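You operate a simulated robot arm through the tools that you are given. There is no shell and no other tool. Be economical: measure what you need, move in short steps, check, and stop when the job is done.

The job below is to be done with a simulated two-armed robot. You get a single attempt, and the scene is never put back.

## Task
Take the grey bar with the smallest size on its label from the back of the check table and leave it on the wide end of the long table. Then switch the check switch off. Then take the white tub labelled "Lot 62" from the narrow end of the long table and put it on the wide end of the long table. The order counts. Set down upright: white tub.

Only the result counts: the job must be done as asked and must still hold three seconds after the hand-in. Knocking over, shifting, dropping, spilling or breaking anything else fails it.

## Robot
Two 7-joint arms with two-finger parallel grippers on one trunk, on a base that drives. Base frame: it is fixed to the floor where the robot stands at the start and does not move with it; the origin is under the middle of the robot, x ahead of it, y to its left, z up. Lengths are in m, angles in rad, forces in N, time in s.
The left shoulder is at the start at [0.06, 0.189, 1.228], the right one opposite. With the tool pointing down near the work surface each hand reaches from about 0.1 to 0.58 m from the robot's upright axis, wherever it stands, measured 20 degrees to its own side. Places, roughly: check switch [0.5, -0.5, 0.8]; white tub [-1.5, -0.25, 0.75]; wide end of the long table [-1.7, -1.8, 0.7]. Payload 3.43 kg a hand.
The tool frame of a hand sits at the grasp point between the pads (the TCP): z along the fingers, y along the line on which they close. The tips reach 0.03 m beyond it. The gripper opens to 0.094 m. The fingers are 0.028 m wide and 0.01 m thick; the gripper's body (0.05 by 0.096 m) begins 0.055 m behind the TCP.
Orientation is that of the tool frame in the base frame, as a unit quaternion [x, y, z, w]. With the fingers straight down and closing along the base's y, the tool's x points along the base's -x, its y along +y and its z along -z.

## Interface
- The arms move only by the tool nudge_tool. It takes "left_plan", "right_plan" or both (then of equal length, played together; a hand with none holds still); each is a list of rows, each an object of numbers (a shift or turn left out is 0, a gripper value left out holds the last): "tx", "ty", "tz": the shift along the base's x, y, z in m; "rx", "ry", "rz": the turn, a rotation vector about the base's x, y, z in rad; "claw": the opening, from 0 (shut) to 1 (fully open). In form: [{"tx": .., "ty": .., "tz": .., "rx": .., "ry": .., "rz": .., "claw": ..}, ...]. A call has 1 to 20 rows; each row is the pose to reach, as a shift and turn from the pose commanded when the call began. Rows are played at 5 a second. More than 0.05 m and 0.15 rad between two rows, or a gripper value outside its range, and nothing of the call is played. Where a pose cannot be reached the arm comes as near as it can. A force on the tool above 40 N (or 10 N above the force at the start of the call, whichever is more), or a blocked arm, ends the call early, and 0.2 s more pass. Each finger travels about 0.153 m/s and halts on what it meets, pressing with about 39 N; the grip force reading is that of the motor and also rises with nothing between the fingers. The clock runs only during rows and for 0.2 s after the last one: add rows that repeat a pose to give the fingers time. It gives the time, the measured TCP pose, the force on the tool (base axes), the opening and the grip force at its end, in the units of the frame above (readings bear some noise), with the torque about the TCP (base axes, N m) and any sound that the robot's microphone picked up.
- Cameras (640 x 400 px; columns grow to the right, rows downward): "scene" is now at [-0.0009, -0.0252, 1.7581]; the picture's right is [-0.37, -0.93, 0.00], its down [-0.82, 0.33, -0.46] and it looks along [0.43, -0.17, -0.89] (base axes); focal length 263 px, centre (320, 200). "left" rides on the left gripper at [0.076, -0.014, -0.103] in its tool frame; the picture's right is [0.18, 0.98, 0.00], its down [-0.75, 0.14, -0.64] and it looks along [-0.63, 0.12, 0.77] (tool axes); focal length 243 px, centre (320, 200). "right" rides on the right gripper at [0.076, 0.014, -0.102] in its tool frame; the picture's right is [-0.18, 0.98, 0.00], its down [-0.75, -0.14, -0.64] and it looks along [-0.63, -0.12, 0.77] (tool axes); focal length 243 px, centre (320, 200). There is no depth. A picture from a camera that has moved, and an enlarged one, comes with that camera's place and axes in the base frame and with its lens.
- get_image(camera): a new picture of that camera. The clock stands still meanwhile.
- move_column(by): slides the trunk up (or, below 0, down) by that many m; the arms and the scene camera ride with it, the base frame stays. It gives what a move gives, with no picture.
- roll_base(legs): drives the robot by 1 to 6 legs, each [ahead, left, turn to the left] in m, m and rad, along the robot's own axes; the way and the turn of a leg run together, so that a leg with both is an arc; at most 1.5 m and 3.142 rad a leg. The arms and the cameras ride along, it lands a little off, and it stops where it bumps. It gives what a move gives.
- turn_head(pan, tilt): turns the head with the scene camera to pan (to the left, within 1.501 rad either way) and tilt (down, from -0.506 to 1.204), counted from straight ahead of the robot. It gives what a move gives.
- enlarge(camera, box): a new picture of the part [left, top, right, bottom] of that camera's present view, enlarged. The clock stands still meanwhile.
- close_job(): hands the job in; it is judged then, once.

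Work in short steps. Places have to be worked out from the pictures, the camera data and where the tool is seen: move nearer, look again, correct. Check each grasp and each placing, and mend what went wrong. You have 165 turns and 130 pictures in all, those below and enlarged ones among them. Open the grippers and draw the arms clear of the work before you hand the job in, unless the task says otherwise.

The tools are called after "Emit:" as a command line: name --argument value ..., lists and objects as JSON in quotes. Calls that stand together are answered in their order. nudge_tool: Moves the arms, as the interface text tells. Its arguments: {"type":"object","properties":{"left_plan":{"type":"array","items":{"type":"object","properties":{"tx":{"type":"number"},"ty":{"type":"number"},"tz":{"type":"number"},"rx":{"type":"number"},"ry":{"type":"number"},"rz":{"type":"number"},"claw":{"type":"number"}}}},"right_plan":{"type":"array","items":{"type":"object","properties":{"tx":{"type":"number"},"ty":{"type":"number"},"tz":{"type":"number"},"rx":{"type":"number"},"ry":{"type":"number"},"rz":{"type":"number"},"claw":{"type":"number"}}}}},"required":[]} The other tools are called the same way: move_column (by) slides the trunk up or down; roll_base (legs) drives the base; turn_head (pan, tilt) turns the head that bears the scene camera; get_image (camera) takes a picture; enlarge (camera, box) takes an enlarged picture of a part of a camera's view; close_job () hands the job in.

At the start:

```text
t: 0.0
left_tcp_pos: [0.2846, -0.0253, 1.169]
left_orientation: [0.0, 1.0, 0.0, 0.001]
left_wrist_force: [0.1, -0.2, 0.8]
left_wrist_torque: [0.01, 0.03, 0.0]
left_finger_gap: 0.0939
left_finger_force: 0.1
right_tcp_pos: [0.2352, -0.3393, 1.1284]
right_orientation: [0.0, 1.0, 0.0, 0.0]
right_wrist_force: [-1.8, -0.1, -0.5]
right_wrist_torque: [-0.04, -0.01, 0.01]
right_finger_gap: 0.0942
right_finger_force: 0.2
trunk travel left (down, up): [-0.9, 0.09]
robot x, y, heading: [0.0005, 0.0003, -0.001]
head pan, tilt: [-0.375, 1.089]
```

scene: 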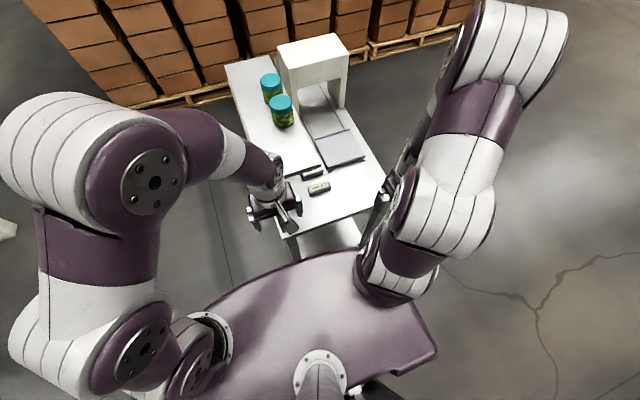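
right: 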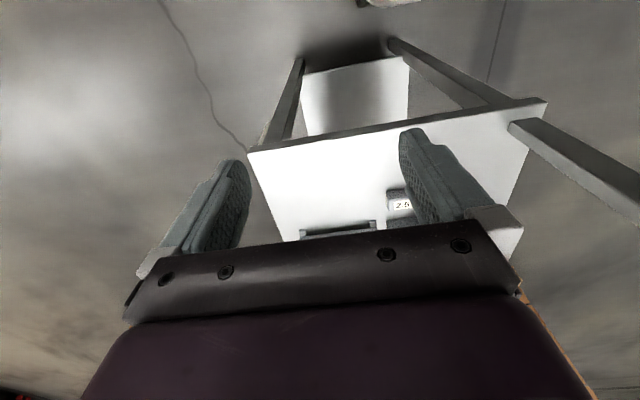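
left: 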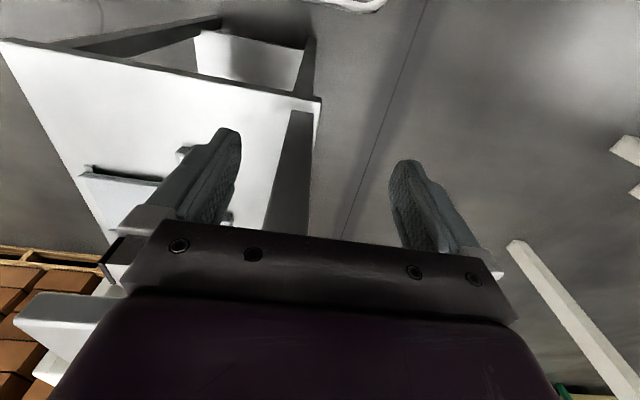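

The check table lies ahead-right with some small grey items near the front. I enlarge the scene view of the table first.

Emit:
enlarge --camera "scene" --box '[220, 30, 400, 250]'

Emit:
enlarge --camera "right" --box '[260, 120, 540, 260]'

```text
1.82 times, centred on (310, 140) of scene
camera zoom: at [-0.0009, -0.0252, 1.7581], right [-0.37, -0.93, 0.0], down [-0.82, 0.33, -0.46], along [0.43, -0.17, -0.89], focal length 478 px, centre (338, 309)
```

zoom: 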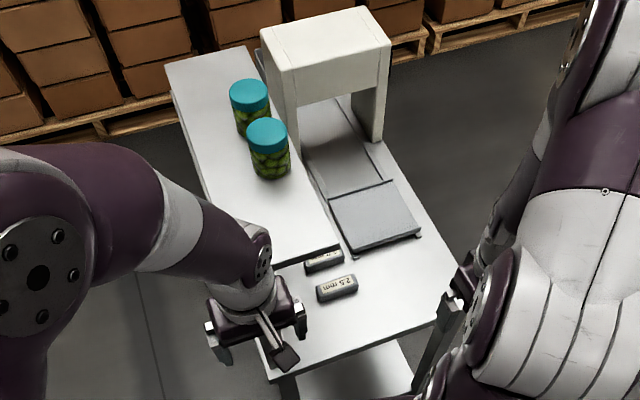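

```text
2.29 times, centred on (400, 190) of right
camera zoom: at [0.1597, -0.3241, 1.2312], right [0.18, 0.98, 0.0], down [0.75, -0.14, 0.64], along [0.63, -0.12, -0.77], focal length 555 px, centre (137, 223)
```

zoom: 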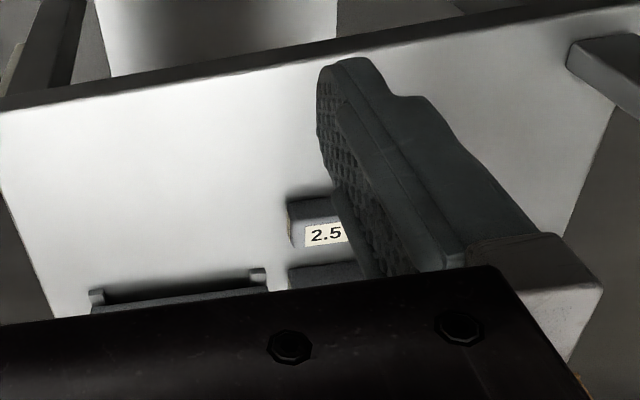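

A 2.5 mm bar sits in front, with another partly under a raised shelf. I move both arms sideways to clear the view.

Emit:
nudge_tool --left_plan '[{"ty": 0.05}, {"ty": 0.1}, {"ty": 0.15}, {"ty": 0.2}, {"ty": 0.25}, {"ty": 0.3}]' --right_plan '[{"ty": -0.05}, {"ty": -0.1}, {"ty": -0.15}, {"ty": -0.2, "tx": -0.03}, {"ty": -0.2, "tx": -0.06}, {"ty": -0.2, "tx": -0.1}]'

Emit:
get_image --camera "scene"

```text
refused: row 4 steps farther than a row can; nothing moved
```

```text
124 pictures are left
camera scene: at [-0.0009, -0.0252, 1.7581], right [-0.37, -0.93, 0.0], down [-0.82, 0.33, -0.46], along [0.43, -0.17, -0.89], focal length 263 px, centre (320, 200)
```

scene: 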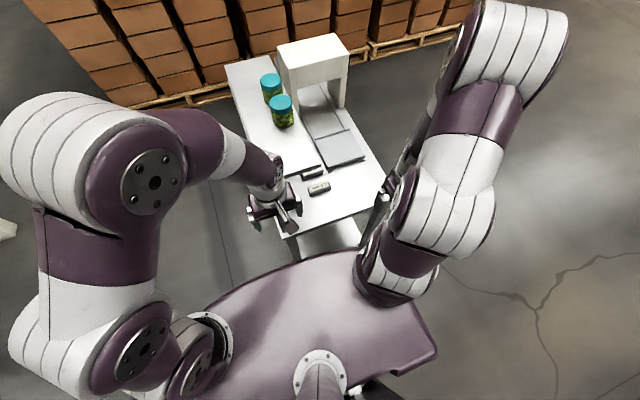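

Refused: one row's step was too long. I replay with smaller steps and dip the head a little.

Emit:
nudge_tool --left_plan '[{"ty": 0.05}, {"ty": 0.1}, {"ty": 0.15}, {"ty": 0.2}, {"ty": 0.25}, {"ty": 0.3}]' --right_plan '[{"ty": -0.05}, {"ty": -0.1}, {"ty": -0.15}, {"ty": -0.2}, {"ty": -0.2, "tx": -0.05}, {"ty": -0.2, "tx": -0.1}]'

Emit:
enlarge --camera "scene" --box '[220, 30, 420, 250]'

Emit:
get_image --camera "left"

Emit:
get_image --camera "right"

```text
t: 1.4
left_tcp_pos: [0.2837, 0.2776, 1.1694]
left_orientation: [0.001, 1.0, -0.001, 0.0]
left_wrist_force: [0.0, 0.9, 0.0]
left_wrist_torque: [0.03, -0.04, 0.01]
left_finger_gap: 0.094
left_finger_force: 0.0
right_tcp_pos: [0.1336, -0.5391, 1.1298]
right_orientation: [-0.001, 1.0, -0.001, 0.001]
right_wrist_force: [-0.1, 1.3, 0.2]
right_wrist_torque: [-0.07, 0.0, -0.06]
right_finger_gap: 0.0941
right_finger_force: 0.1
trunk travel left (down, up): [-0.9, 0.09]
robot x, y, heading: [0.0021, 0.0022, -0.002]
head pan, tilt: [-0.375, 1.089]
```

```text
1.82 times, centred on (320, 140) of scene
camera zoom: at [-0.0037, -0.0222, 1.7581], right [-0.37, -0.93, 0.0], down [-0.82, 0.32, -0.47], along [0.43, -0.17, -0.88], focal length 478 px, centre (320, 309)
```

zoom: 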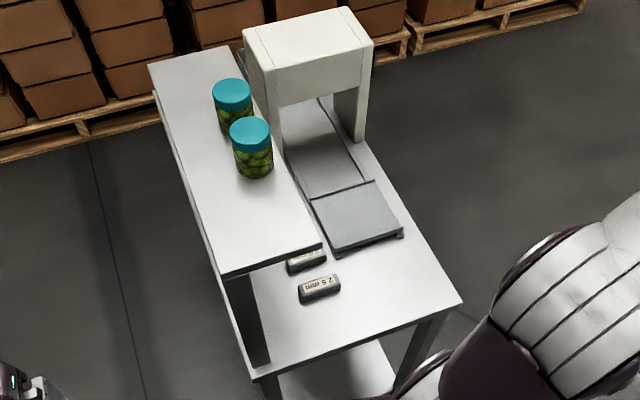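

```text
122 pictures are left
camera left: at [0.2059, 0.2635, 1.2705], right [-0.18, 0.98, 0.0], down [0.75, 0.14, 0.64], along [0.63, 0.12, -0.77], focal length 243 px, centre (320, 200)
```

left: 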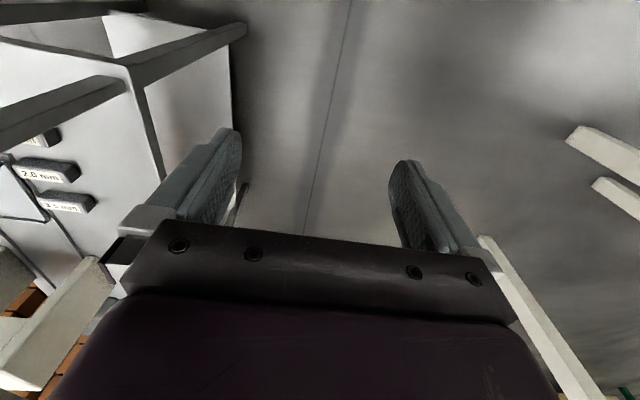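

```text
121 pictures are left
camera right: at [0.0575, -0.5225, 1.2318], right [0.18, 0.98, 0.0], down [0.75, -0.14, 0.64], along [0.63, -0.12, -0.77], focal length 243 px, centre (320, 200)
```

right: 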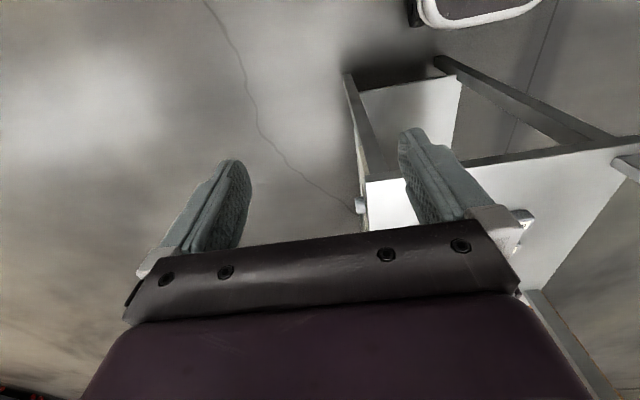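

Emit:
enlarge --camera "left" --box '[0, 100, 160, 260]'

Emit:
enlarge --camera "right" --box '[330, 150, 410, 240]'

```text
2.50 times, centred on (80, 180) of left
camera zoom: at [0.2059, 0.2635, 1.2705], right [-0.18, 0.98, 0.0], down [0.75, 0.14, 0.64], along [0.63, 0.12, -0.77], focal length 606 px, centre (920, 250)
```

zoom: 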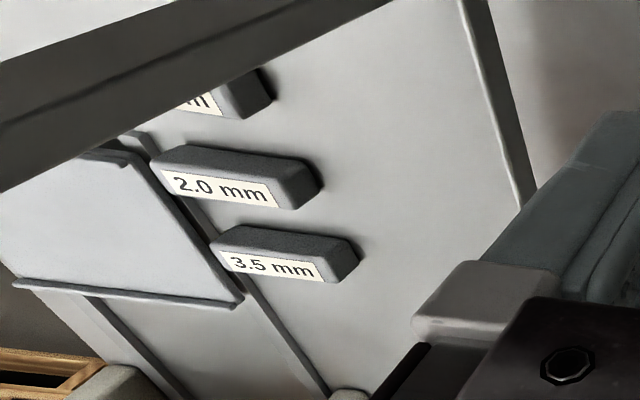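

```text
4.44 times, centred on (370, 195) of right
camera zoom: at [0.0575, -0.5225, 1.2318], right [0.18, 0.98, 0.0], down [0.75, -0.14, 0.64], along [0.63, -0.12, -0.77], focal length 1078 px, centre (98, 222)
```

zoom: 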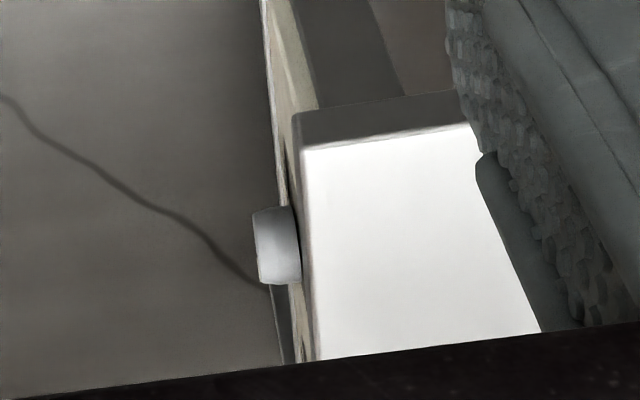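

Bars read 2.5, 2.0 and 3.5 mm so far, but the geometry is unclear and there may be others hidden. I look around with the head before driving.

Emit:
turn_head --pan 1.4 --tilt 0.6

Emit:
get_image --camera "scene"

Emit:
turn_head --pan -1.4 --tilt 0.6

Emit:
get_image --camera "scene"

Emit:
turn_head --pan 0.0 --tilt 0.6

Emit:
get_image --camera "scene"

```text
t: 3.2
left_tcp_pos: [0.2839, 0.2755, 1.1688]
left_orientation: [0.0, 1.0, 0.0, 0.0]
left_wrist_force: [-0.1, 0.1, -0.3]
left_wrist_torque: [0.01, 0.0, -0.03]
left_finger_gap: 0.0939
left_finger_force: 0.0
right_tcp_pos: [0.1352, -0.5394, 1.1293]
right_orientation: [0.0, 1.0, 0.0, 0.0]
right_wrist_force: [-0.2, -0.2, -0.1]
right_wrist_torque: [-0.01, 0.01, -0.02]
right_finger_gap: 0.0943
right_finger_force: 0.0
trunk travel left (down, up): [-0.9, 0.09]
robot x, y, heading: [-0.0027, 0.0011, 0.003]
head pan, tilt: [1.4, 0.6]
```

```text
118 pictures are left
camera scene: at [-0.0455, 0.0856, 1.796], right [0.99, -0.17, 0.0], down [-0.1, -0.56, -0.82], along [0.14, 0.81, -0.57], focal length 263 px, centre (320, 200)
```

scene: 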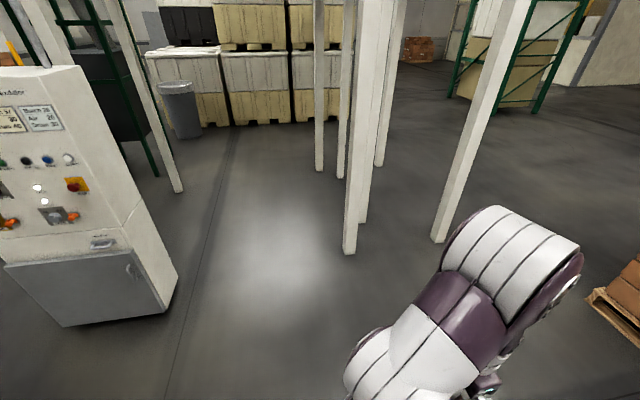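

```text
t: 5.7
left_tcp_pos: [0.2852, 0.2751, 1.1683]
left_orientation: [0.0, 1.0, 0.0, 0.0]
left_wrist_force: [1.2, 0.2, -0.3]
left_wrist_torque: [0.0, -0.01, 0.0]
left_finger_gap: 0.094
left_finger_force: 0.0
right_tcp_pos: [0.1353, -0.5409, 1.1285]
right_orientation: [0.0, 1.0, 0.0, 0.0]
right_wrist_force: [-0.3, -0.1, -0.7]
right_wrist_torque: [0.01, 0.0, 0.02]
right_finger_gap: 0.094
right_finger_force: 0.0
trunk travel left (down, up): [-0.9, 0.09]
robot x, y, heading: [-0.0015, 0.0031, 0.002]
head pan, tilt: [-1.4, 0.6]
```

```text
117 pictures are left
camera scene: at [-0.0454, -0.0888, 1.796], right [-0.99, -0.17, 0.0], down [-0.1, 0.56, -0.83], along [0.14, -0.81, -0.56], focal length 263 px, centre (320, 200)
```

scene: 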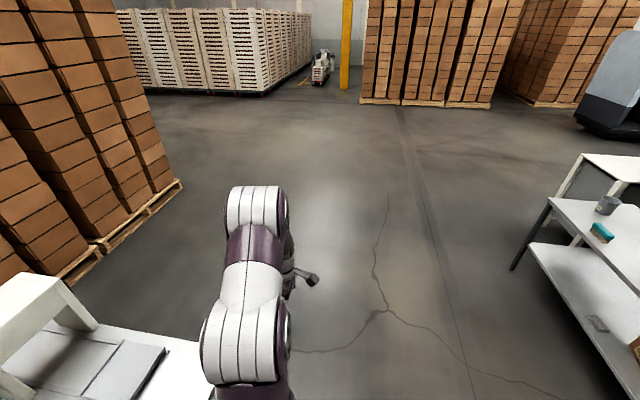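

```text
t: 7.2
left_tcp_pos: [0.2832, 0.2755, 1.1687]
left_orientation: [0.0, 1.0, 0.0, 0.0]
left_wrist_force: [-0.2, -1.1, -0.1]
left_wrist_torque: [0.01, 0.0, 0.01]
left_finger_gap: 0.094
left_finger_force: 0.0
right_tcp_pos: [0.1347, -0.5404, 1.128]
right_orientation: [0.0, 1.0, 0.0, 0.0]
right_wrist_force: [0.1, -0.3, -0.5]
right_wrist_torque: [0.01, 0.01, 0.01]
right_finger_gap: 0.094
right_finger_force: 0.0
trunk travel left (down, up): [-0.9, 0.09]
robot x, y, heading: [0.0027, 0.0013, -0.002]
head pan, tilt: [0.0, 0.6]
```

```text
116 pictures are left
camera scene: at [0.0279, -0.0018, 1.796], right [0.0, -1.0, 0.0], down [-0.56, 0.0, -0.83], along [0.83, 0.0, -0.56], focal length 263 px, centre (320, 200)
```

scene: 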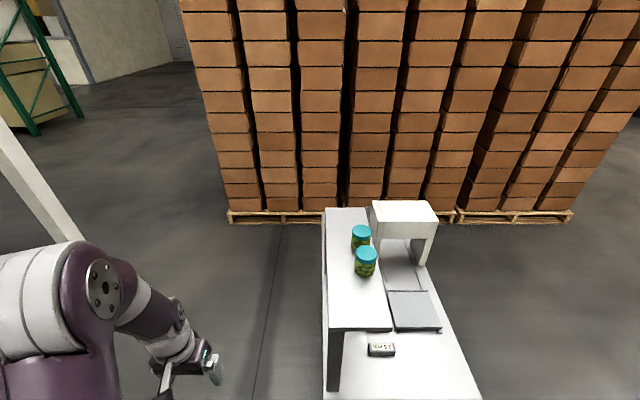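

The table top works out at z≈0.82, with a shelf at about z 1.15 over its left side. The bars lie near y≈-0.21. I turn the left hand to the right so its camera sees under the shelf.

Emit:
nudge_tool --left_plan '[{"rz": -0.15, "tx": 0.02}, {"rz": -0.3, "tx": 0.04}, {"rz": -0.45, "tx": 0.06}, {"rz": -0.6, "tx": 0.08}, {"rz": -0.75, "tx": 0.1}, {"rz": -0.9, "tx": 0.1}, {"rz": -1.05, "tx": 0.1, "tz": -0.04}, {"rz": -1.15, "tx": 0.1, "tz": -0.08}]'

Emit:
get_image --camera "left"

```text
t: 9.0
left_tcp_pos: [0.3866, 0.2759, 1.0868]
left_orientation: [0.544, 0.839, -0.001, 0.0]
left_wrist_force: [0.7, 0.7, -0.6]
left_wrist_torque: [0.03, -0.01, -0.04]
left_finger_gap: 0.0941
left_finger_force: 0.0
right_tcp_pos: [0.1365, -0.5385, 1.1289]
right_orientation: [0.001, 1.0, -0.001, 0.0]
right_wrist_force: [0.4, -0.2, 0.1]
right_wrist_torque: [-0.01, 0.05, 0.02]
right_finger_gap: 0.0943
right_finger_force: 0.2
trunk travel left (down, up): [-0.9, 0.09]
robot x, y, heading: [0.0006, 0.0023, -0.004]
head pan, tilt: [0.0, 0.6]
```

```text
115 pictures are left
camera left: at [0.3419, 0.3388, 1.1892], right [0.82, 0.57, 0.0], down [0.44, -0.63, 0.64], along [0.36, -0.53, -0.77], focal length 243 px, centre (320, 200)
```

left: 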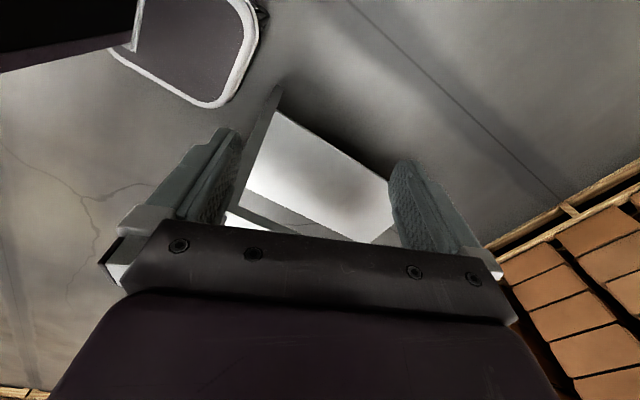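

The view is too steep. I tilt the hand so the camera looks more level.

Emit:
nudge_tool --left_plan '[{"rx": -0.115, "ry": -0.08}, {"rx": -0.23, "ry": -0.16}, {"rx": -0.345, "ry": -0.24}, {"rx": -0.46, "ry": -0.32}, {"rx": -0.575, "ry": -0.4}]'

Emit:
get_image --camera "left"

```text
t: 10.2
left_tcp_pos: [0.3851, 0.2743, 1.0889]
left_orientation: [0.511, 0.788, -0.13, 0.318]
left_wrist_force: [-0.5, -0.4, -0.2]
left_wrist_torque: [-0.01, 0.02, 0.0]
left_finger_gap: 0.094
left_finger_force: 0.1
right_tcp_pos: [0.1354, -0.5383, 1.1292]
right_orientation: [-0.001, 1.0, 0.0, 0.0]
right_wrist_force: [0.3, 0.7, -0.8]
right_wrist_torque: [-0.03, -0.01, 0.0]
right_finger_gap: 0.094
right_finger_force: 0.2
trunk travel left (down, up): [-0.9, 0.09]
robot x, y, heading: [-0.0003, -0.0003, -0.001]
head pan, tilt: [0.0, 0.6]
```

```text
114 pictures are left
camera left: at [0.3132, 0.3789, 1.116], right [0.82, 0.57, 0.0], down [0.1, -0.14, 0.99], along [0.56, -0.81, -0.17], focal length 243 px, centre (320, 200)
```

left: 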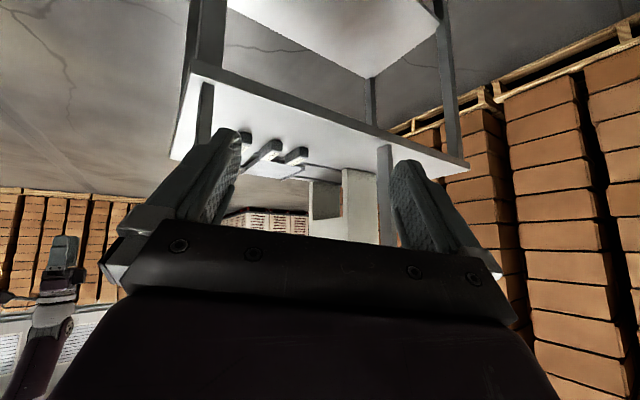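

Only three bars are visible, so 2.0 mm is the smallest. I undo the left arm's tilt and check the clearance between base and table with the head down.

Emit:
nudge_tool --left_plan '[{"rx": 0.115, "ry": 0.08}, {"rx": 0.23, "ry": 0.16}, {"rx": 0.345, "ry": 0.24}, {"rx": 0.46, "ry": 0.32}, {"rx": 0.575, "ry": 0.4}]'

Emit:
nudge_tool --left_plan '[{"rz": 0.15, "tx": -0.02}, {"rz": 0.3, "tx": -0.04}, {"rz": 0.45, "tx": -0.06}, {"rz": 0.6, "tx": -0.08}, {"rz": 0.75, "tx": -0.1}, {"rz": 0.9, "tx": -0.13}, {"rz": 1.05, "tx": -0.16, "tz": 0.04}, {"rz": 1.15, "tx": -0.2, "tz": 0.08}]'

Emit:
turn_head --pan -0.4 --tilt 1.2

Emit:
get_image --camera "scene"

```text
t: 11.4
left_tcp_pos: [0.3854, 0.2761, 1.0886]
left_orientation: [0.544, 0.839, 0.001, -0.002]
left_wrist_force: [-0.2, -1.3, 0.2]
left_wrist_torque: [-0.05, -0.02, 0.04]
left_finger_gap: 0.094
left_finger_force: 0.1
right_tcp_pos: [0.1365, -0.5396, 1.1291]
right_orientation: [0.0, 1.0, 0.0, -0.001]
right_wrist_force: [0.5, 0.4, 1.1]
right_wrist_torque: [0.0, 0.01, -0.01]
right_finger_gap: 0.0941
right_finger_force: 0.1
trunk travel left (down, up): [-0.9, 0.09]
robot x, y, heading: [0.0001, -0.0004, 0.002]
head pan, tilt: [0.0, 0.6]
```

```text
refused: row 8 steps farther than a row can; nothing moved
```

```text
t: 12.4
left_tcp_pos: [0.384, 0.2749, 1.0885]
left_orientation: [0.543, 0.839, -0.001, 0.0]
left_wrist_force: [0.6, -0.6, -0.1]
left_wrist_torque: [0.01, 0.03, -0.04]
left_finger_gap: 0.094
left_finger_force: 0.0
right_tcp_pos: [0.1351, -0.5403, 1.1296]
right_orientation: [0.0, 1.0, 0.0, 0.0]
right_wrist_force: [0.2, 0.3, -0.4]
right_wrist_torque: [0.01, 0.02, -0.01]
right_finger_gap: 0.0942
right_finger_force: 0.0
trunk travel left (down, up): [-0.9, 0.09]
robot x, y, heading: [-0.0031, -0.0025, -0.003]
head pan, tilt: [-0.4, 1.201]
```

```text
113 pictures are left
camera scene: at [-0.0088, -0.0234, 1.7514], right [-0.39, -0.92, 0.0], down [-0.86, 0.36, -0.36], along [0.33, -0.14, -0.93], focal length 263 px, centre (320, 200)
```

scene: 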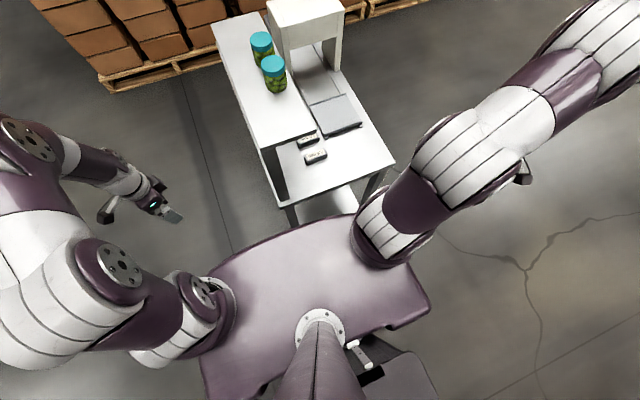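

The base front is near x≈0.2 and the table edge near x≈0.37, so a 0.1 m advance is safe. I tuck the left arm back first.

Emit:
nudge_tool --left_plan '[{"rz": 0.15, "tx": -0.02}, {"rz": 0.3, "tx": -0.04}, {"rz": 0.45, "tx": -0.06}, {"rz": 0.6, "tx": -0.08}, {"rz": 0.75, "tx": -0.1}, {"rz": 0.9, "tx": -0.13}, {"rz": 1.05, "tx": -0.16, "tz": 0.03}, {"rz": 1.15, "tx": -0.19, "tz": 0.06}]'

Emit:
roll_base --legs '[[0.09, 0, 0]]'

Emit:
turn_head --pan -0.5 --tilt 1.1

Emit:
get_image --camera "right"

```text
t: 14.2
left_tcp_pos: [0.1934, 0.2734, 1.1494]
left_orientation: [-0.001, 1.0, 0.0, 0.001]
left_wrist_force: [0.5, -0.2, 0.2]
left_wrist_torque: [0.02, -0.01, 0.03]
left_finger_gap: 0.0941
left_finger_force: 0.0
right_tcp_pos: [0.1342, -0.5396, 1.129]
right_orientation: [0.0, 1.0, 0.001, 0.001]
right_wrist_force: [0.3, -1.1, 0.5]
right_wrist_torque: [0.0, -0.01, 0.01]
right_finger_gap: 0.094
right_finger_force: 0.1
trunk travel left (down, up): [-0.9, 0.09]
robot x, y, heading: [0.0, -0.0, 0.0]
head pan, tilt: [-0.4, 1.201]
```

```text
t: 15.3
left_tcp_pos: [0.2819, 0.275, 1.1489]
left_orientation: [0.001, 1.0, 0.0, 0.0]
left_wrist_force: [0.6, -0.4, -0.2]
left_wrist_torque: [0.05, -0.01, 0.0]
left_finger_gap: 0.094
left_finger_force: 0.1
right_tcp_pos: [0.2219, -0.5388, 1.1294]
right_orientation: [0.0, 1.0, 0.0, 0.0]
right_wrist_force: [0.1, -0.1, -0.3]
right_wrist_torque: [0.02, -0.02, -0.02]
right_finger_gap: 0.094
right_finger_force: 0.0
trunk travel left (down, up): [-0.9, 0.09]
robot x, y, heading: [0.0879, 0.0014, -0.002]
head pan, tilt: [-0.4, 1.201]
```

```text
t: 15.9
left_tcp_pos: [0.2845, 0.2756, 1.1498]
left_orientation: [0.0, 1.0, -0.001, 0.0]
left_wrist_force: [0.2, -0.8, -0.4]
left_wrist_torque: [-0.01, 0.01, -0.01]
left_finger_gap: 0.094
left_finger_force: 0.1
right_tcp_pos: [0.2247, -0.5399, 1.1292]
right_orientation: [-0.001, 1.0, 0.0, -0.002]
right_wrist_force: [0.0, 0.8, 0.4]
right_wrist_torque: [-0.01, -0.02, -0.01]
right_finger_gap: 0.0939
right_finger_force: 0.0
trunk travel left (down, up): [-0.9, 0.09]
robot x, y, heading: [0.0881, 0.0027, -0.002]
head pan, tilt: [-0.499, 1.1]
```

```text
112 pictures are left
camera right: at [0.15, -0.5243, 1.2307], right [0.18, 0.98, 0.0], down [0.75, -0.14, 0.64], along [0.63, -0.12, -0.77], focal length 243 px, centre (320, 200)
```

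right: 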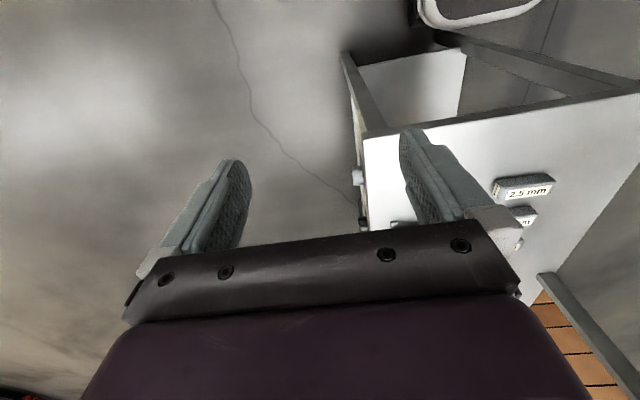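

Bar 2.5 is at about (0.50, -0.19). I turn the right hand 90° so it closes along x with its camera on the outer side, moving it toward x 0.5.

Emit:
nudge_tool --right_plan '[{"rz": 0.145, "tx": 0.03}, {"rz": 0.29, "tx": 0.06}, {"rz": 0.435, "tx": 0.09}, {"rz": 0.58, "tx": 0.12}, {"rz": 0.725, "tx": 0.15}, {"rz": 0.87, "tx": 0.18}, {"rz": 1.015, "tx": 0.21}, {"rz": 1.16, "tx": 0.24}, {"rz": 1.305, "tx": 0.27}, {"rz": 1.45, "tx": 0.3}, {"rz": 1.571, "tx": 0.33}, {"rz": 1.571, "tx": 0.33}]'

Emit:
get_image --camera "right"

Emit:
get_image --camera "scene"

```text
t: 18.6
left_tcp_pos: [0.2832, 0.2759, 1.1497]
left_orientation: [0.0, 1.0, 0.0, 0.0]
left_wrist_force: [-0.7, 0.2, 0.5]
left_wrist_torque: [-0.01, -0.01, -0.02]
left_finger_gap: 0.0939
left_finger_force: 0.1
right_tcp_pos: [0.5538, -0.5383, 1.1277]
right_orientation: [0.708, -0.707, 0.001, 0.0]
right_wrist_force: [-0.1, -0.2, 0.1]
right_wrist_torque: [0.02, 0.02, 0.01]
right_finger_gap: 0.0941
right_finger_force: 0.0
right hand out of reach, approached as far as the arm can: row 11
trunk travel left (down, up): [-0.9, 0.09]
robot x, y, heading: [0.0897, 0.0007, 0.005]
head pan, tilt: [-0.499, 1.1]
```

```text
111 pictures are left
camera right: at [0.5404, -0.6136, 1.2302], right [-0.98, 0.18, 0.0], down [0.14, 0.75, 0.64], along [0.12, 0.63, -0.77], focal length 243 px, centre (320, 200)
```

right: 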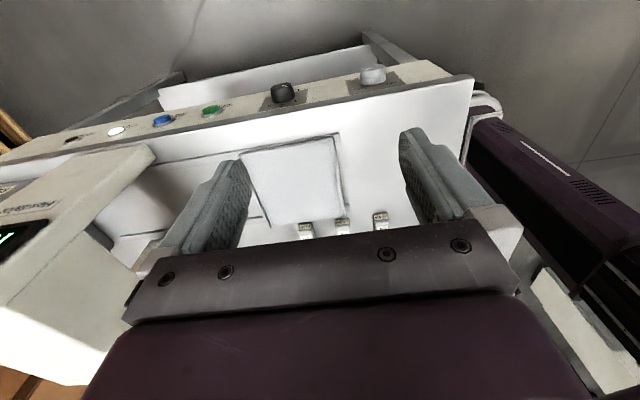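

```text
110 pictures are left
camera scene: at [0.0837, -0.0318, 1.7574], right [-0.48, -0.88, 0.0], down [-0.78, 0.43, -0.45], along [0.4, -0.22, -0.89], focal length 263 px, centre (320, 200)
```

scene: 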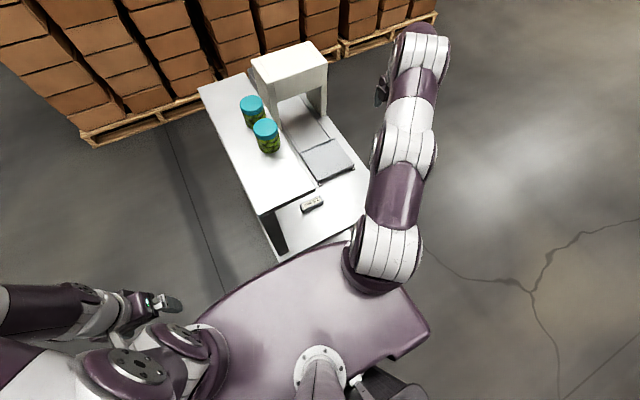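

The table's front panel, facing -y, carries several controls. I enlarge it to find the check switch, and enlarge the bars.

Emit:
enlarge --camera "right" --box '[240, 50, 460, 130]'

Emit:
enlarge --camera "right" --box '[60, 90, 240, 150]'

Emit:
enlarge --camera "right" --box '[240, 180, 420, 250]'

```text
2.91 times, centred on (350, 90) of right
camera zoom: at [0.5404, -0.6136, 1.2302], right [-0.98, 0.18, 0.0], down [0.14, 0.75, 0.64], along [0.12, 0.63, -0.77], focal length 706 px, centre (233, 520)
```

zoom: 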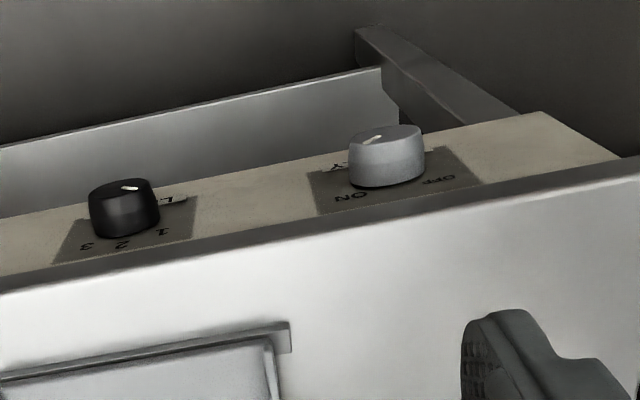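

```text
3.56 times, centred on (150, 120) of right
camera zoom: at [0.5404, -0.6136, 1.2302], right [-0.98, 0.18, 0.0], down [0.14, 0.75, 0.64], along [0.12, 0.63, -0.77], focal length 863 px, centre (924, 484)
```

zoom: 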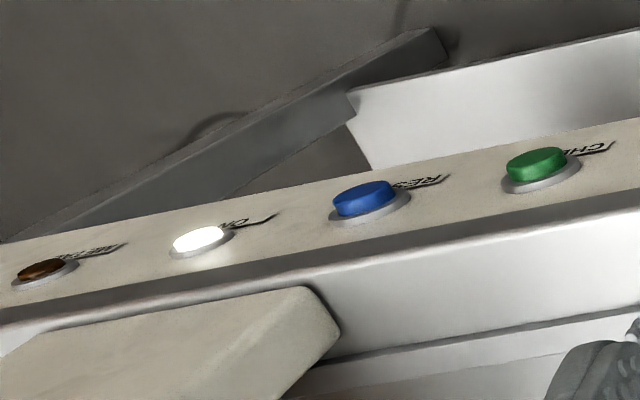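

```text
3.56 times, centred on (330, 215) of right
camera zoom: at [0.5404, -0.6136, 1.2302], right [-0.98, 0.18, 0.0], down [0.14, 0.75, 0.64], along [0.12, 0.63, -0.77], focal length 863 px, centre (284, 147)
```

zoom: 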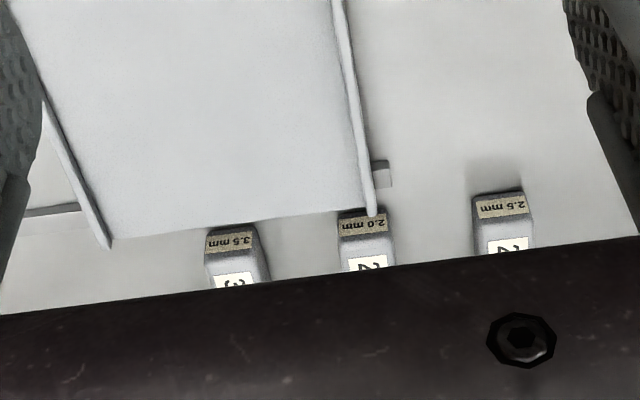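

The silver ON/OFF knob is the check switch. The 2.0 mm bar's end is at about (0.562, -0.232, 0.85), lying along y. I approach with the fingers tilted toward +y so the wrist stays clear of the shelf.

Emit:
nudge_tool --right_plan '[{"ty": 0.04, "tz": -0.02, "rx": 0.08, "claw": 0.6}, {"ty": 0.08, "tz": -0.04, "rx": 0.16}, {"ty": 0.12, "tz": -0.06, "rx": 0.24}, {"ty": 0.16, "tz": -0.08, "rx": 0.32}, {"ty": 0.2, "tz": -0.1, "rx": 0.4}, {"ty": 0.22, "tz": -0.12, "rx": 0.4}]'

Emit:
get_image --camera "right"

Emit:
get_image --camera "scene"

```text
t: 19.9
left_tcp_pos: [0.2852, 0.2759, 1.1497]
left_orientation: [0.0, 1.0, -0.001, 0.0]
left_wrist_force: [-0.4, 0.7, 0.6]
left_wrist_torque: [-0.01, 0.0, 0.02]
left_finger_gap: 0.0941
left_finger_force: 0.1
right_tcp_pos: [0.5535, -0.3196, 1.0076]
right_orientation: [-0.693, 0.694, 0.14, 0.14]
right_wrist_force: [0.6, 0.1, 0.1]
right_wrist_torque: [-0.06, 0.03, 0.0]
right_finger_gap: 0.0563
right_finger_force: 0.1
trunk travel left (down, up): [-0.9, 0.09]
robot x, y, heading: [0.0893, -0.001, -0.001]
head pan, tilt: [-0.499, 1.1]
```

```text
106 pictures are left
camera right: at [0.5406, -0.4282, 1.0721], right [-0.98, 0.17, 0.07], down [0.14, 0.44, 0.89], along [0.12, 0.88, -0.46], focal length 243 px, centre (320, 200)
```

right: 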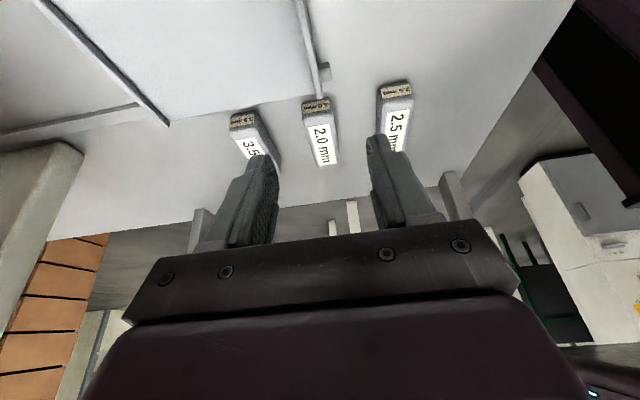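

```text
105 pictures are left
camera scene: at [0.0847, -0.0315, 1.7574], right [-0.48, -0.88, 0.0], down [-0.78, 0.43, -0.45], along [0.4, -0.22, -0.89], focal length 263 px, centre (320, 200)
```

scene: 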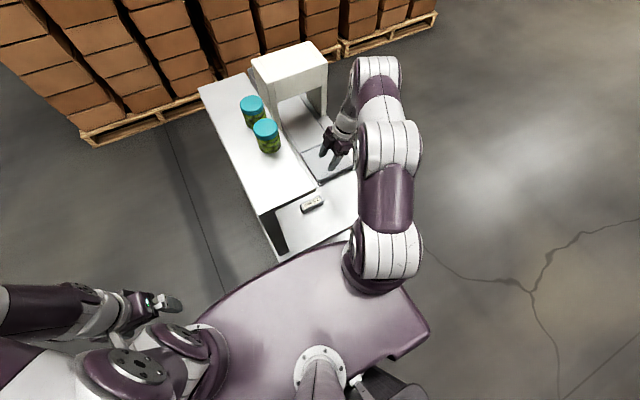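

The 2.0 bar spans roughly y -0.225 to -0.12 at x≈0.563, with its top at z≈0.855. I move to just above it and check.

Emit:
nudge_tool --right_plan '[{"tx": 0.003, "ty": 0.03, "tz": -0.025}, {"tx": 0.006, "ty": 0.06, "tz": -0.05}, {"tx": 0.009, "ty": 0.09, "tz": -0.075}, {"tx": 0.01, "ty": 0.12, "tz": -0.095}, {"tx": 0.01, "ty": 0.13, "tz": -0.1}]'

Emit:
get_image --camera "right"

```text
t: 21.1
left_tcp_pos: [0.2842, 0.275, 1.1501]
left_orientation: [0.0, 1.0, 0.0, -0.001]
left_wrist_force: [0.9, 0.2, 0.3]
left_wrist_torque: [0.05, 0.01, 0.01]
left_finger_gap: 0.0939
left_finger_force: 0.0
right_tcp_pos: [0.5648, -0.1905, 0.9099]
right_orientation: [0.693, -0.693, -0.141, -0.141]
right_wrist_force: [-0.5, 0.9, -1.0]
right_wrist_torque: [-0.01, 0.01, 0.01]
right_finger_gap: 0.0563
right_finger_force: 0.0
trunk travel left (down, up): [-0.9, 0.09]
robot x, y, heading: [0.0869, 0.0009, 0.001]
head pan, tilt: [-0.499, 1.1]
```

```text
104 pictures are left
camera right: at [0.5504, -0.2984, 0.9738], right [-0.98, 0.17, 0.07], down [0.14, 0.44, 0.88], along [0.12, 0.88, -0.46], focal length 243 px, centre (320, 200)
```

right: 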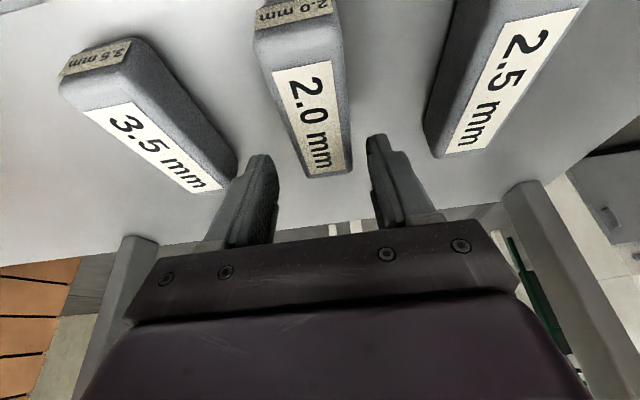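

The fingers are well centred on the 2.0 bar (x≈0.565). I descend and close.

Emit:
nudge_tool --right_plan '[{"ty": 0.005, "tz": -0.023}, {"ty": 0.008, "tz": -0.045}, {"ty": 0.008, "tz": -0.045, "claw": 0.2}, {"ty": 0.008, "tz": -0.045, "claw": 0.0}, {"ty": 0.008, "tz": -0.045, "claw": 0.0}, {"ty": 0.008, "tz": -0.045, "claw": 0.0}]'

Emit:
get_image --camera "right"

```text
t: 21.6
left_tcp_pos: [0.2829, 0.2767, 1.1508]
left_orientation: [0.0, 1.0, 0.0, 0.0]
left_wrist_force: [0.3, -0.7, -0.9]
left_wrist_torque: [0.0, -0.03, -0.02]
left_finger_gap: 0.0938
left_finger_force: 0.0
right_tcp_pos: [0.564, -0.1855, 0.8932]
right_orientation: [0.693, -0.692, -0.143, -0.143]
right_wrist_force: [-4.3, -0.5, 11.2]
right_wrist_torque: [-0.06, -0.18, -0.04]
right_finger_gap: 0.055
right_finger_force: 0.2
trunk travel left (down, up): [-0.9, 0.09]
robot x, y, heading: [0.0874, -0.0007, 0.001]
head pan, tilt: [-0.499, 1.1]
stopped in row 2 (right hand): the force on the tool passed its limit at 89 N (the readings are from after the stop); the commanded pose is now the measured one
```

```text
103 pictures are left
camera right: at [0.5498, -0.2954, 0.9566], right [-0.98, 0.17, 0.07], down [0.14, 0.44, 0.89], along [0.12, 0.88, -0.46], focal length 243 px, centre (320, 200)
```

right: 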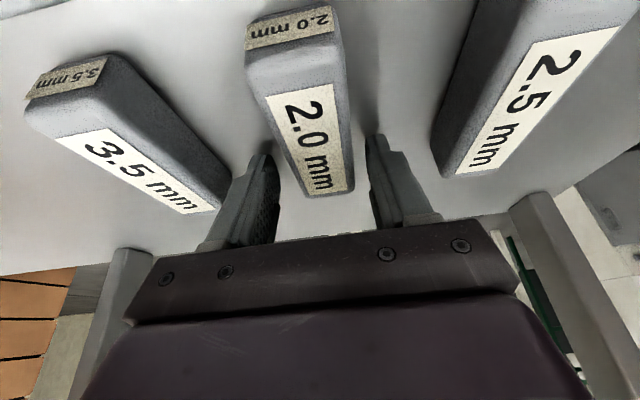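

Contact at TCP z 0.893 means the table top is really at about 0.86, so the bar spans y≈-0.257 to -0.173. I lift 8 mm, shift back 22 mm and close.

Emit:
nudge_tool --right_plan '[{"tz": 0.008}, {"ty": -0.024, "tz": 0.008}, {"ty": -0.024, "tz": 0.008, "claw": 0.2}, {"ty": -0.024, "tz": 0.008, "claw": 0.0}, {"ty": -0.024, "tz": 0.008, "claw": 0.0}, {"ty": -0.024, "tz": 0.008, "claw": 0.0}]'

Emit:
get_image --camera "right"

```text
t: 23.0
left_tcp_pos: [0.2839, 0.2748, 1.1491]
left_orientation: [0.0, 1.0, 0.0, 0.0]
left_wrist_force: [0.3, -0.6, 0.1]
left_wrist_torque: [-0.02, -0.01, -0.01]
left_finger_gap: 0.094
left_finger_force: 0.1
right_tcp_pos: [0.5654, -0.2097, 0.9004]
right_orientation: [-0.693, 0.693, 0.143, 0.141]
right_wrist_force: [2.2, -0.2, 3.4]
right_wrist_torque: [0.16, -0.04, -0.02]
right_finger_gap: 0.031
right_finger_force: 39.1
trunk travel left (down, up): [-0.9, 0.09]
robot x, y, heading: [0.0892, -0.0009, 0.004]
head pan, tilt: [-0.499, 1.1]
```

```text
102 pictures are left
camera right: at [0.5521, -0.319, 0.9639], right [-0.98, 0.17, 0.07], down [0.14, 0.44, 0.89], along [0.12, 0.88, -0.46], focal length 243 px, centre (320, 200)
```

right: 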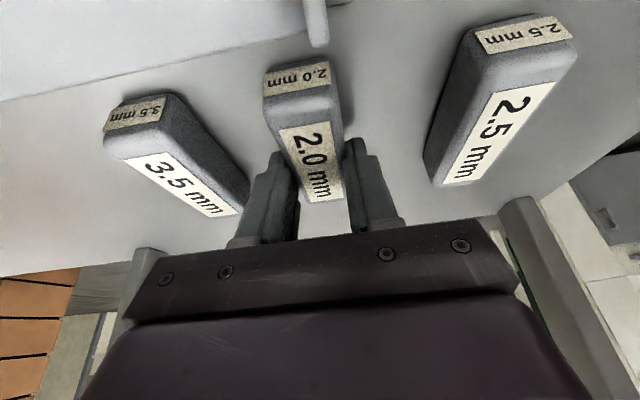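

Gripped with a gap of 31 mm. I lift straight up a little, then draw back toward -y, keeping clear of the tray and shelf.

Emit:
nudge_tool --right_plan '[{"tz": 0.02}, {"tz": 0.04}, {"ty": -0.02, "tz": 0.07}, {"ty": -0.05, "tz": 0.1}, {"ty": -0.09, "tz": 0.12}, {"ty": -0.13, "tz": 0.14}]'

Emit:
get_image --camera "right"

Emit:
get_image --camera "scene"

```text
t: 24.4
left_tcp_pos: [0.2835, 0.2732, 1.15]
left_orientation: [0.0, 1.0, 0.001, 0.0]
left_wrist_force: [-0.4, -0.8, 0.7]
left_wrist_torque: [0.01, 0.02, -0.02]
left_finger_gap: 0.094
left_finger_force: 0.0
right_tcp_pos: [0.5653, -0.3418, 1.0382]
right_orientation: [-0.692, 0.693, 0.143, 0.142]
right_wrist_force: [0.2, -0.4, -0.9]
right_wrist_torque: [0.0, -0.02, 0.0]
right_finger_gap: 0.031
right_finger_force: 39.5
trunk travel left (down, up): [-0.9, 0.09]
robot x, y, heading: [0.0899, -0.0025, -0.002]
head pan, tilt: [-0.499, 1.1]
```

```text
101 pictures are left
camera right: at [0.5525, -0.4513, 1.1025], right [-0.98, 0.17, 0.08], down [0.14, 0.44, 0.89], along [0.12, 0.88, -0.46], focal length 243 px, centre (320, 200)
```

right: 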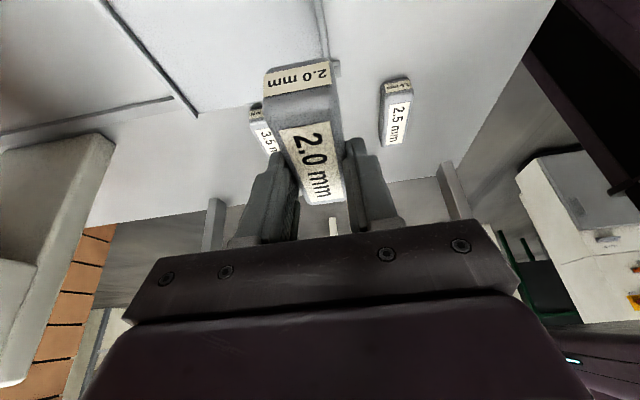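

```text
100 pictures are left
camera scene: at [0.0841, -0.0338, 1.7573], right [-0.48, -0.88, 0.0], down [-0.78, 0.43, -0.45], along [0.4, -0.22, -0.89], focal length 263 px, centre (320, 200)
```

scene: 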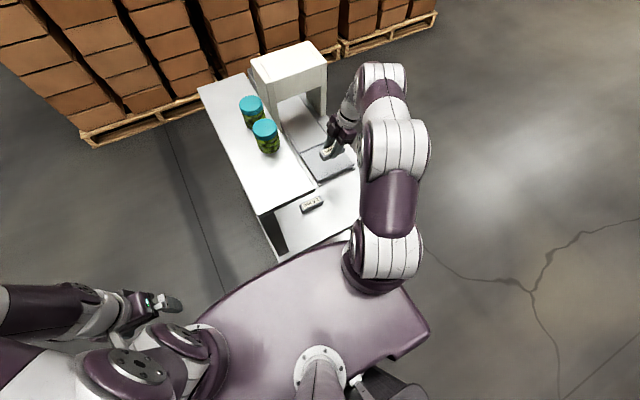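

The bar is held securely and the neighbours are unmoved. I draw the arm in, back off from the check table, and turn right to survey the long table.

Emit:
nudge_tool --right_plan '[{"tx": -0.04, "ty": -0.02, "tz": 0.02}, {"tx": -0.08, "ty": -0.04, "tz": 0.04}, {"tx": -0.12, "ty": -0.06, "tz": 0.05}, {"tx": -0.16, "ty": -0.06, "tz": 0.06}, {"tx": -0.2, "ty": -0.06, "tz": 0.06}]'

Emit:
roll_base --legs '[[-0.5, 0, 0], [0, 0, -1.57]]'

Emit:
turn_head --pan -1.3 --tilt 0.5

Emit:
get_image --camera "scene"

Emit:
turn_head --pan -0.6 --tilt 0.5

Emit:
get_image --camera "scene"

```text
t: 25.6
left_tcp_pos: [0.2821, 0.2749, 1.1509]
left_orientation: [0.0, 1.0, 0.0, 0.0]
left_wrist_force: [-0.3, 0.4, -0.2]
left_wrist_torque: [0.0, -0.02, -0.01]
left_finger_gap: 0.0942
left_finger_force: 0.0
right_tcp_pos: [0.3639, -0.4015, 1.0996]
right_orientation: [0.693, -0.692, -0.142, -0.142]
right_wrist_force: [-0.3, 1.1, 0.0]
right_wrist_torque: [0.02, -0.08, -0.02]
right_finger_gap: 0.0314
right_finger_force: 38.8
trunk travel left (down, up): [-0.9, 0.09]
robot x, y, heading: [0.0885, 0.0022, -0.003]
head pan, tilt: [-0.499, 1.1]
```

```text
t: 32.4
left_tcp_pos: [-0.1384, -0.1957, 1.1494]
left_orientation: [0.708, 0.707, 0.0, 0.0]
left_wrist_force: [0.7, -0.3, 0.5]
left_wrist_torque: [0.03, -0.02, -0.01]
left_finger_gap: 0.0938
left_finger_force: 0.1
right_tcp_pos: [-0.8157, -0.2762, 1.0991]
right_orientation: [0.001, 0.98, 0.0, 0.201]
right_wrist_force: [-0.3, 0.0, -1.0]
right_wrist_torque: [0.01, 0.02, 0.03]
right_finger_gap: 0.0315
right_finger_force: 38.8
trunk travel left (down, up): [-0.9, 0.09]
robot x, y, heading: [-0.4117, 0.0008, -1.572]
head pan, tilt: [-0.499, 1.1]
```

```text
t: 33.5
left_tcp_pos: [-0.1381, -0.1959, 1.1495]
left_orientation: [0.708, 0.706, 0.0, 0.0]
left_wrist_force: [-0.3, -0.1, 1.2]
left_wrist_torque: [-0.01, 0.0, -0.03]
left_finger_gap: 0.0941
left_finger_force: 0.1
right_tcp_pos: [-0.8148, -0.2768, 1.0989]
right_orientation: [0.0, 0.98, 0.001, 0.201]
right_wrist_force: [-0.1, -0.5, -0.7]
right_wrist_torque: [0.01, -0.02, 0.03]
right_finger_gap: 0.0312
right_finger_force: 39.3
trunk travel left (down, up): [-0.9, 0.09]
robot x, y, heading: [-0.4142, 0.0017, -1.571]
head pan, tilt: [-1.3, 0.499]
```

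```text
99 pictures are left
camera scene: at [-0.5022, 0.0339, 1.805], right [-0.27, 0.96, 0.0], down [0.46, 0.13, -0.88], along [-0.85, -0.23, -0.48], focal length 263 px, centre (320, 200)
```

scene: 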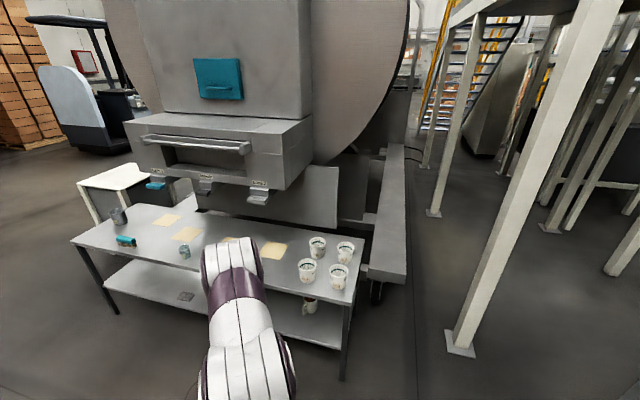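

```text
t: 34.6
left_tcp_pos: [-0.1392, -0.1953, 1.1495]
left_orientation: [0.707, 0.707, -0.001, -0.001]
left_wrist_force: [0.0, 0.0, -0.3]
left_wrist_torque: [0.01, 0.03, 0.02]
left_finger_gap: 0.0941
left_finger_force: 0.1
right_tcp_pos: [-0.8151, -0.2756, 1.0992]
right_orientation: [0.001, 0.979, 0.0, 0.202]
right_wrist_force: [-0.1, -0.6, -1.1]
right_wrist_torque: [-0.03, 0.0, 0.0]
right_finger_gap: 0.0311
right_finger_force: 39.1
trunk travel left (down, up): [-0.9, 0.09]
robot x, y, heading: [-0.4134, 0.0027, -1.572]
head pan, tilt: [-0.6, 0.499]
```

```text
98 pictures are left
camera scene: at [-0.4661, -0.0168, 1.8051], right [-0.82, 0.57, 0.0], down [0.27, 0.39, -0.88], along [-0.5, -0.72, -0.48], focal length 263 px, centre (320, 200)
```

scene: 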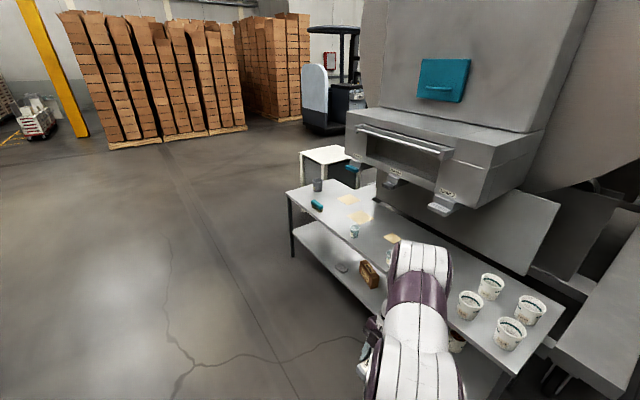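

The tubs sit at the near end and the wide end is at y≈-1.8. I enlarge both ends.

Emit:
enlarge --camera "scene" --box '[270, 130, 430, 290]'

Emit:
enlarge --camera "scene" --box '[430, 260, 570, 370]'

```text
2.50 times, centred on (350, 210) of scene
camera zoom: at [-0.4661, -0.0168, 1.8051], right [-0.82, 0.57, 0.0], down [0.27, 0.39, -0.88], along [-0.5, -0.72, -0.48], focal length 657 px, centre (245, 175)
```

zoom: 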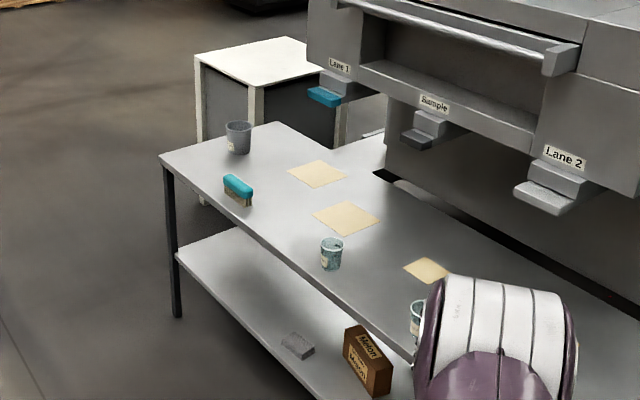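

```text
3.64 times, centred on (500, 315) of scene
camera zoom: at [-0.4661, -0.0168, 1.8051], right [-0.82, 0.57, 0.0], down [0.27, 0.39, -0.88], along [-0.5, -0.72, -0.48], focal length 956 px, centre (-334, -218)
```

zoom: 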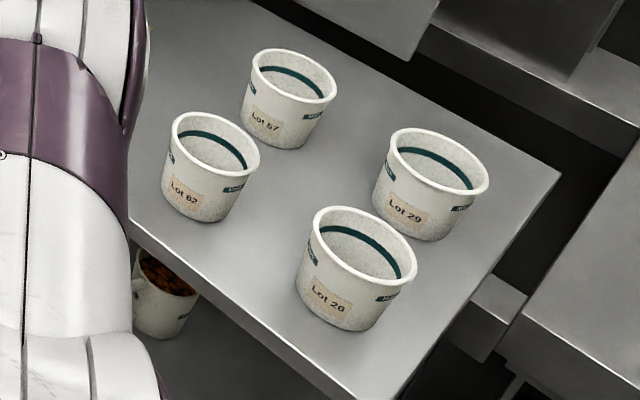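

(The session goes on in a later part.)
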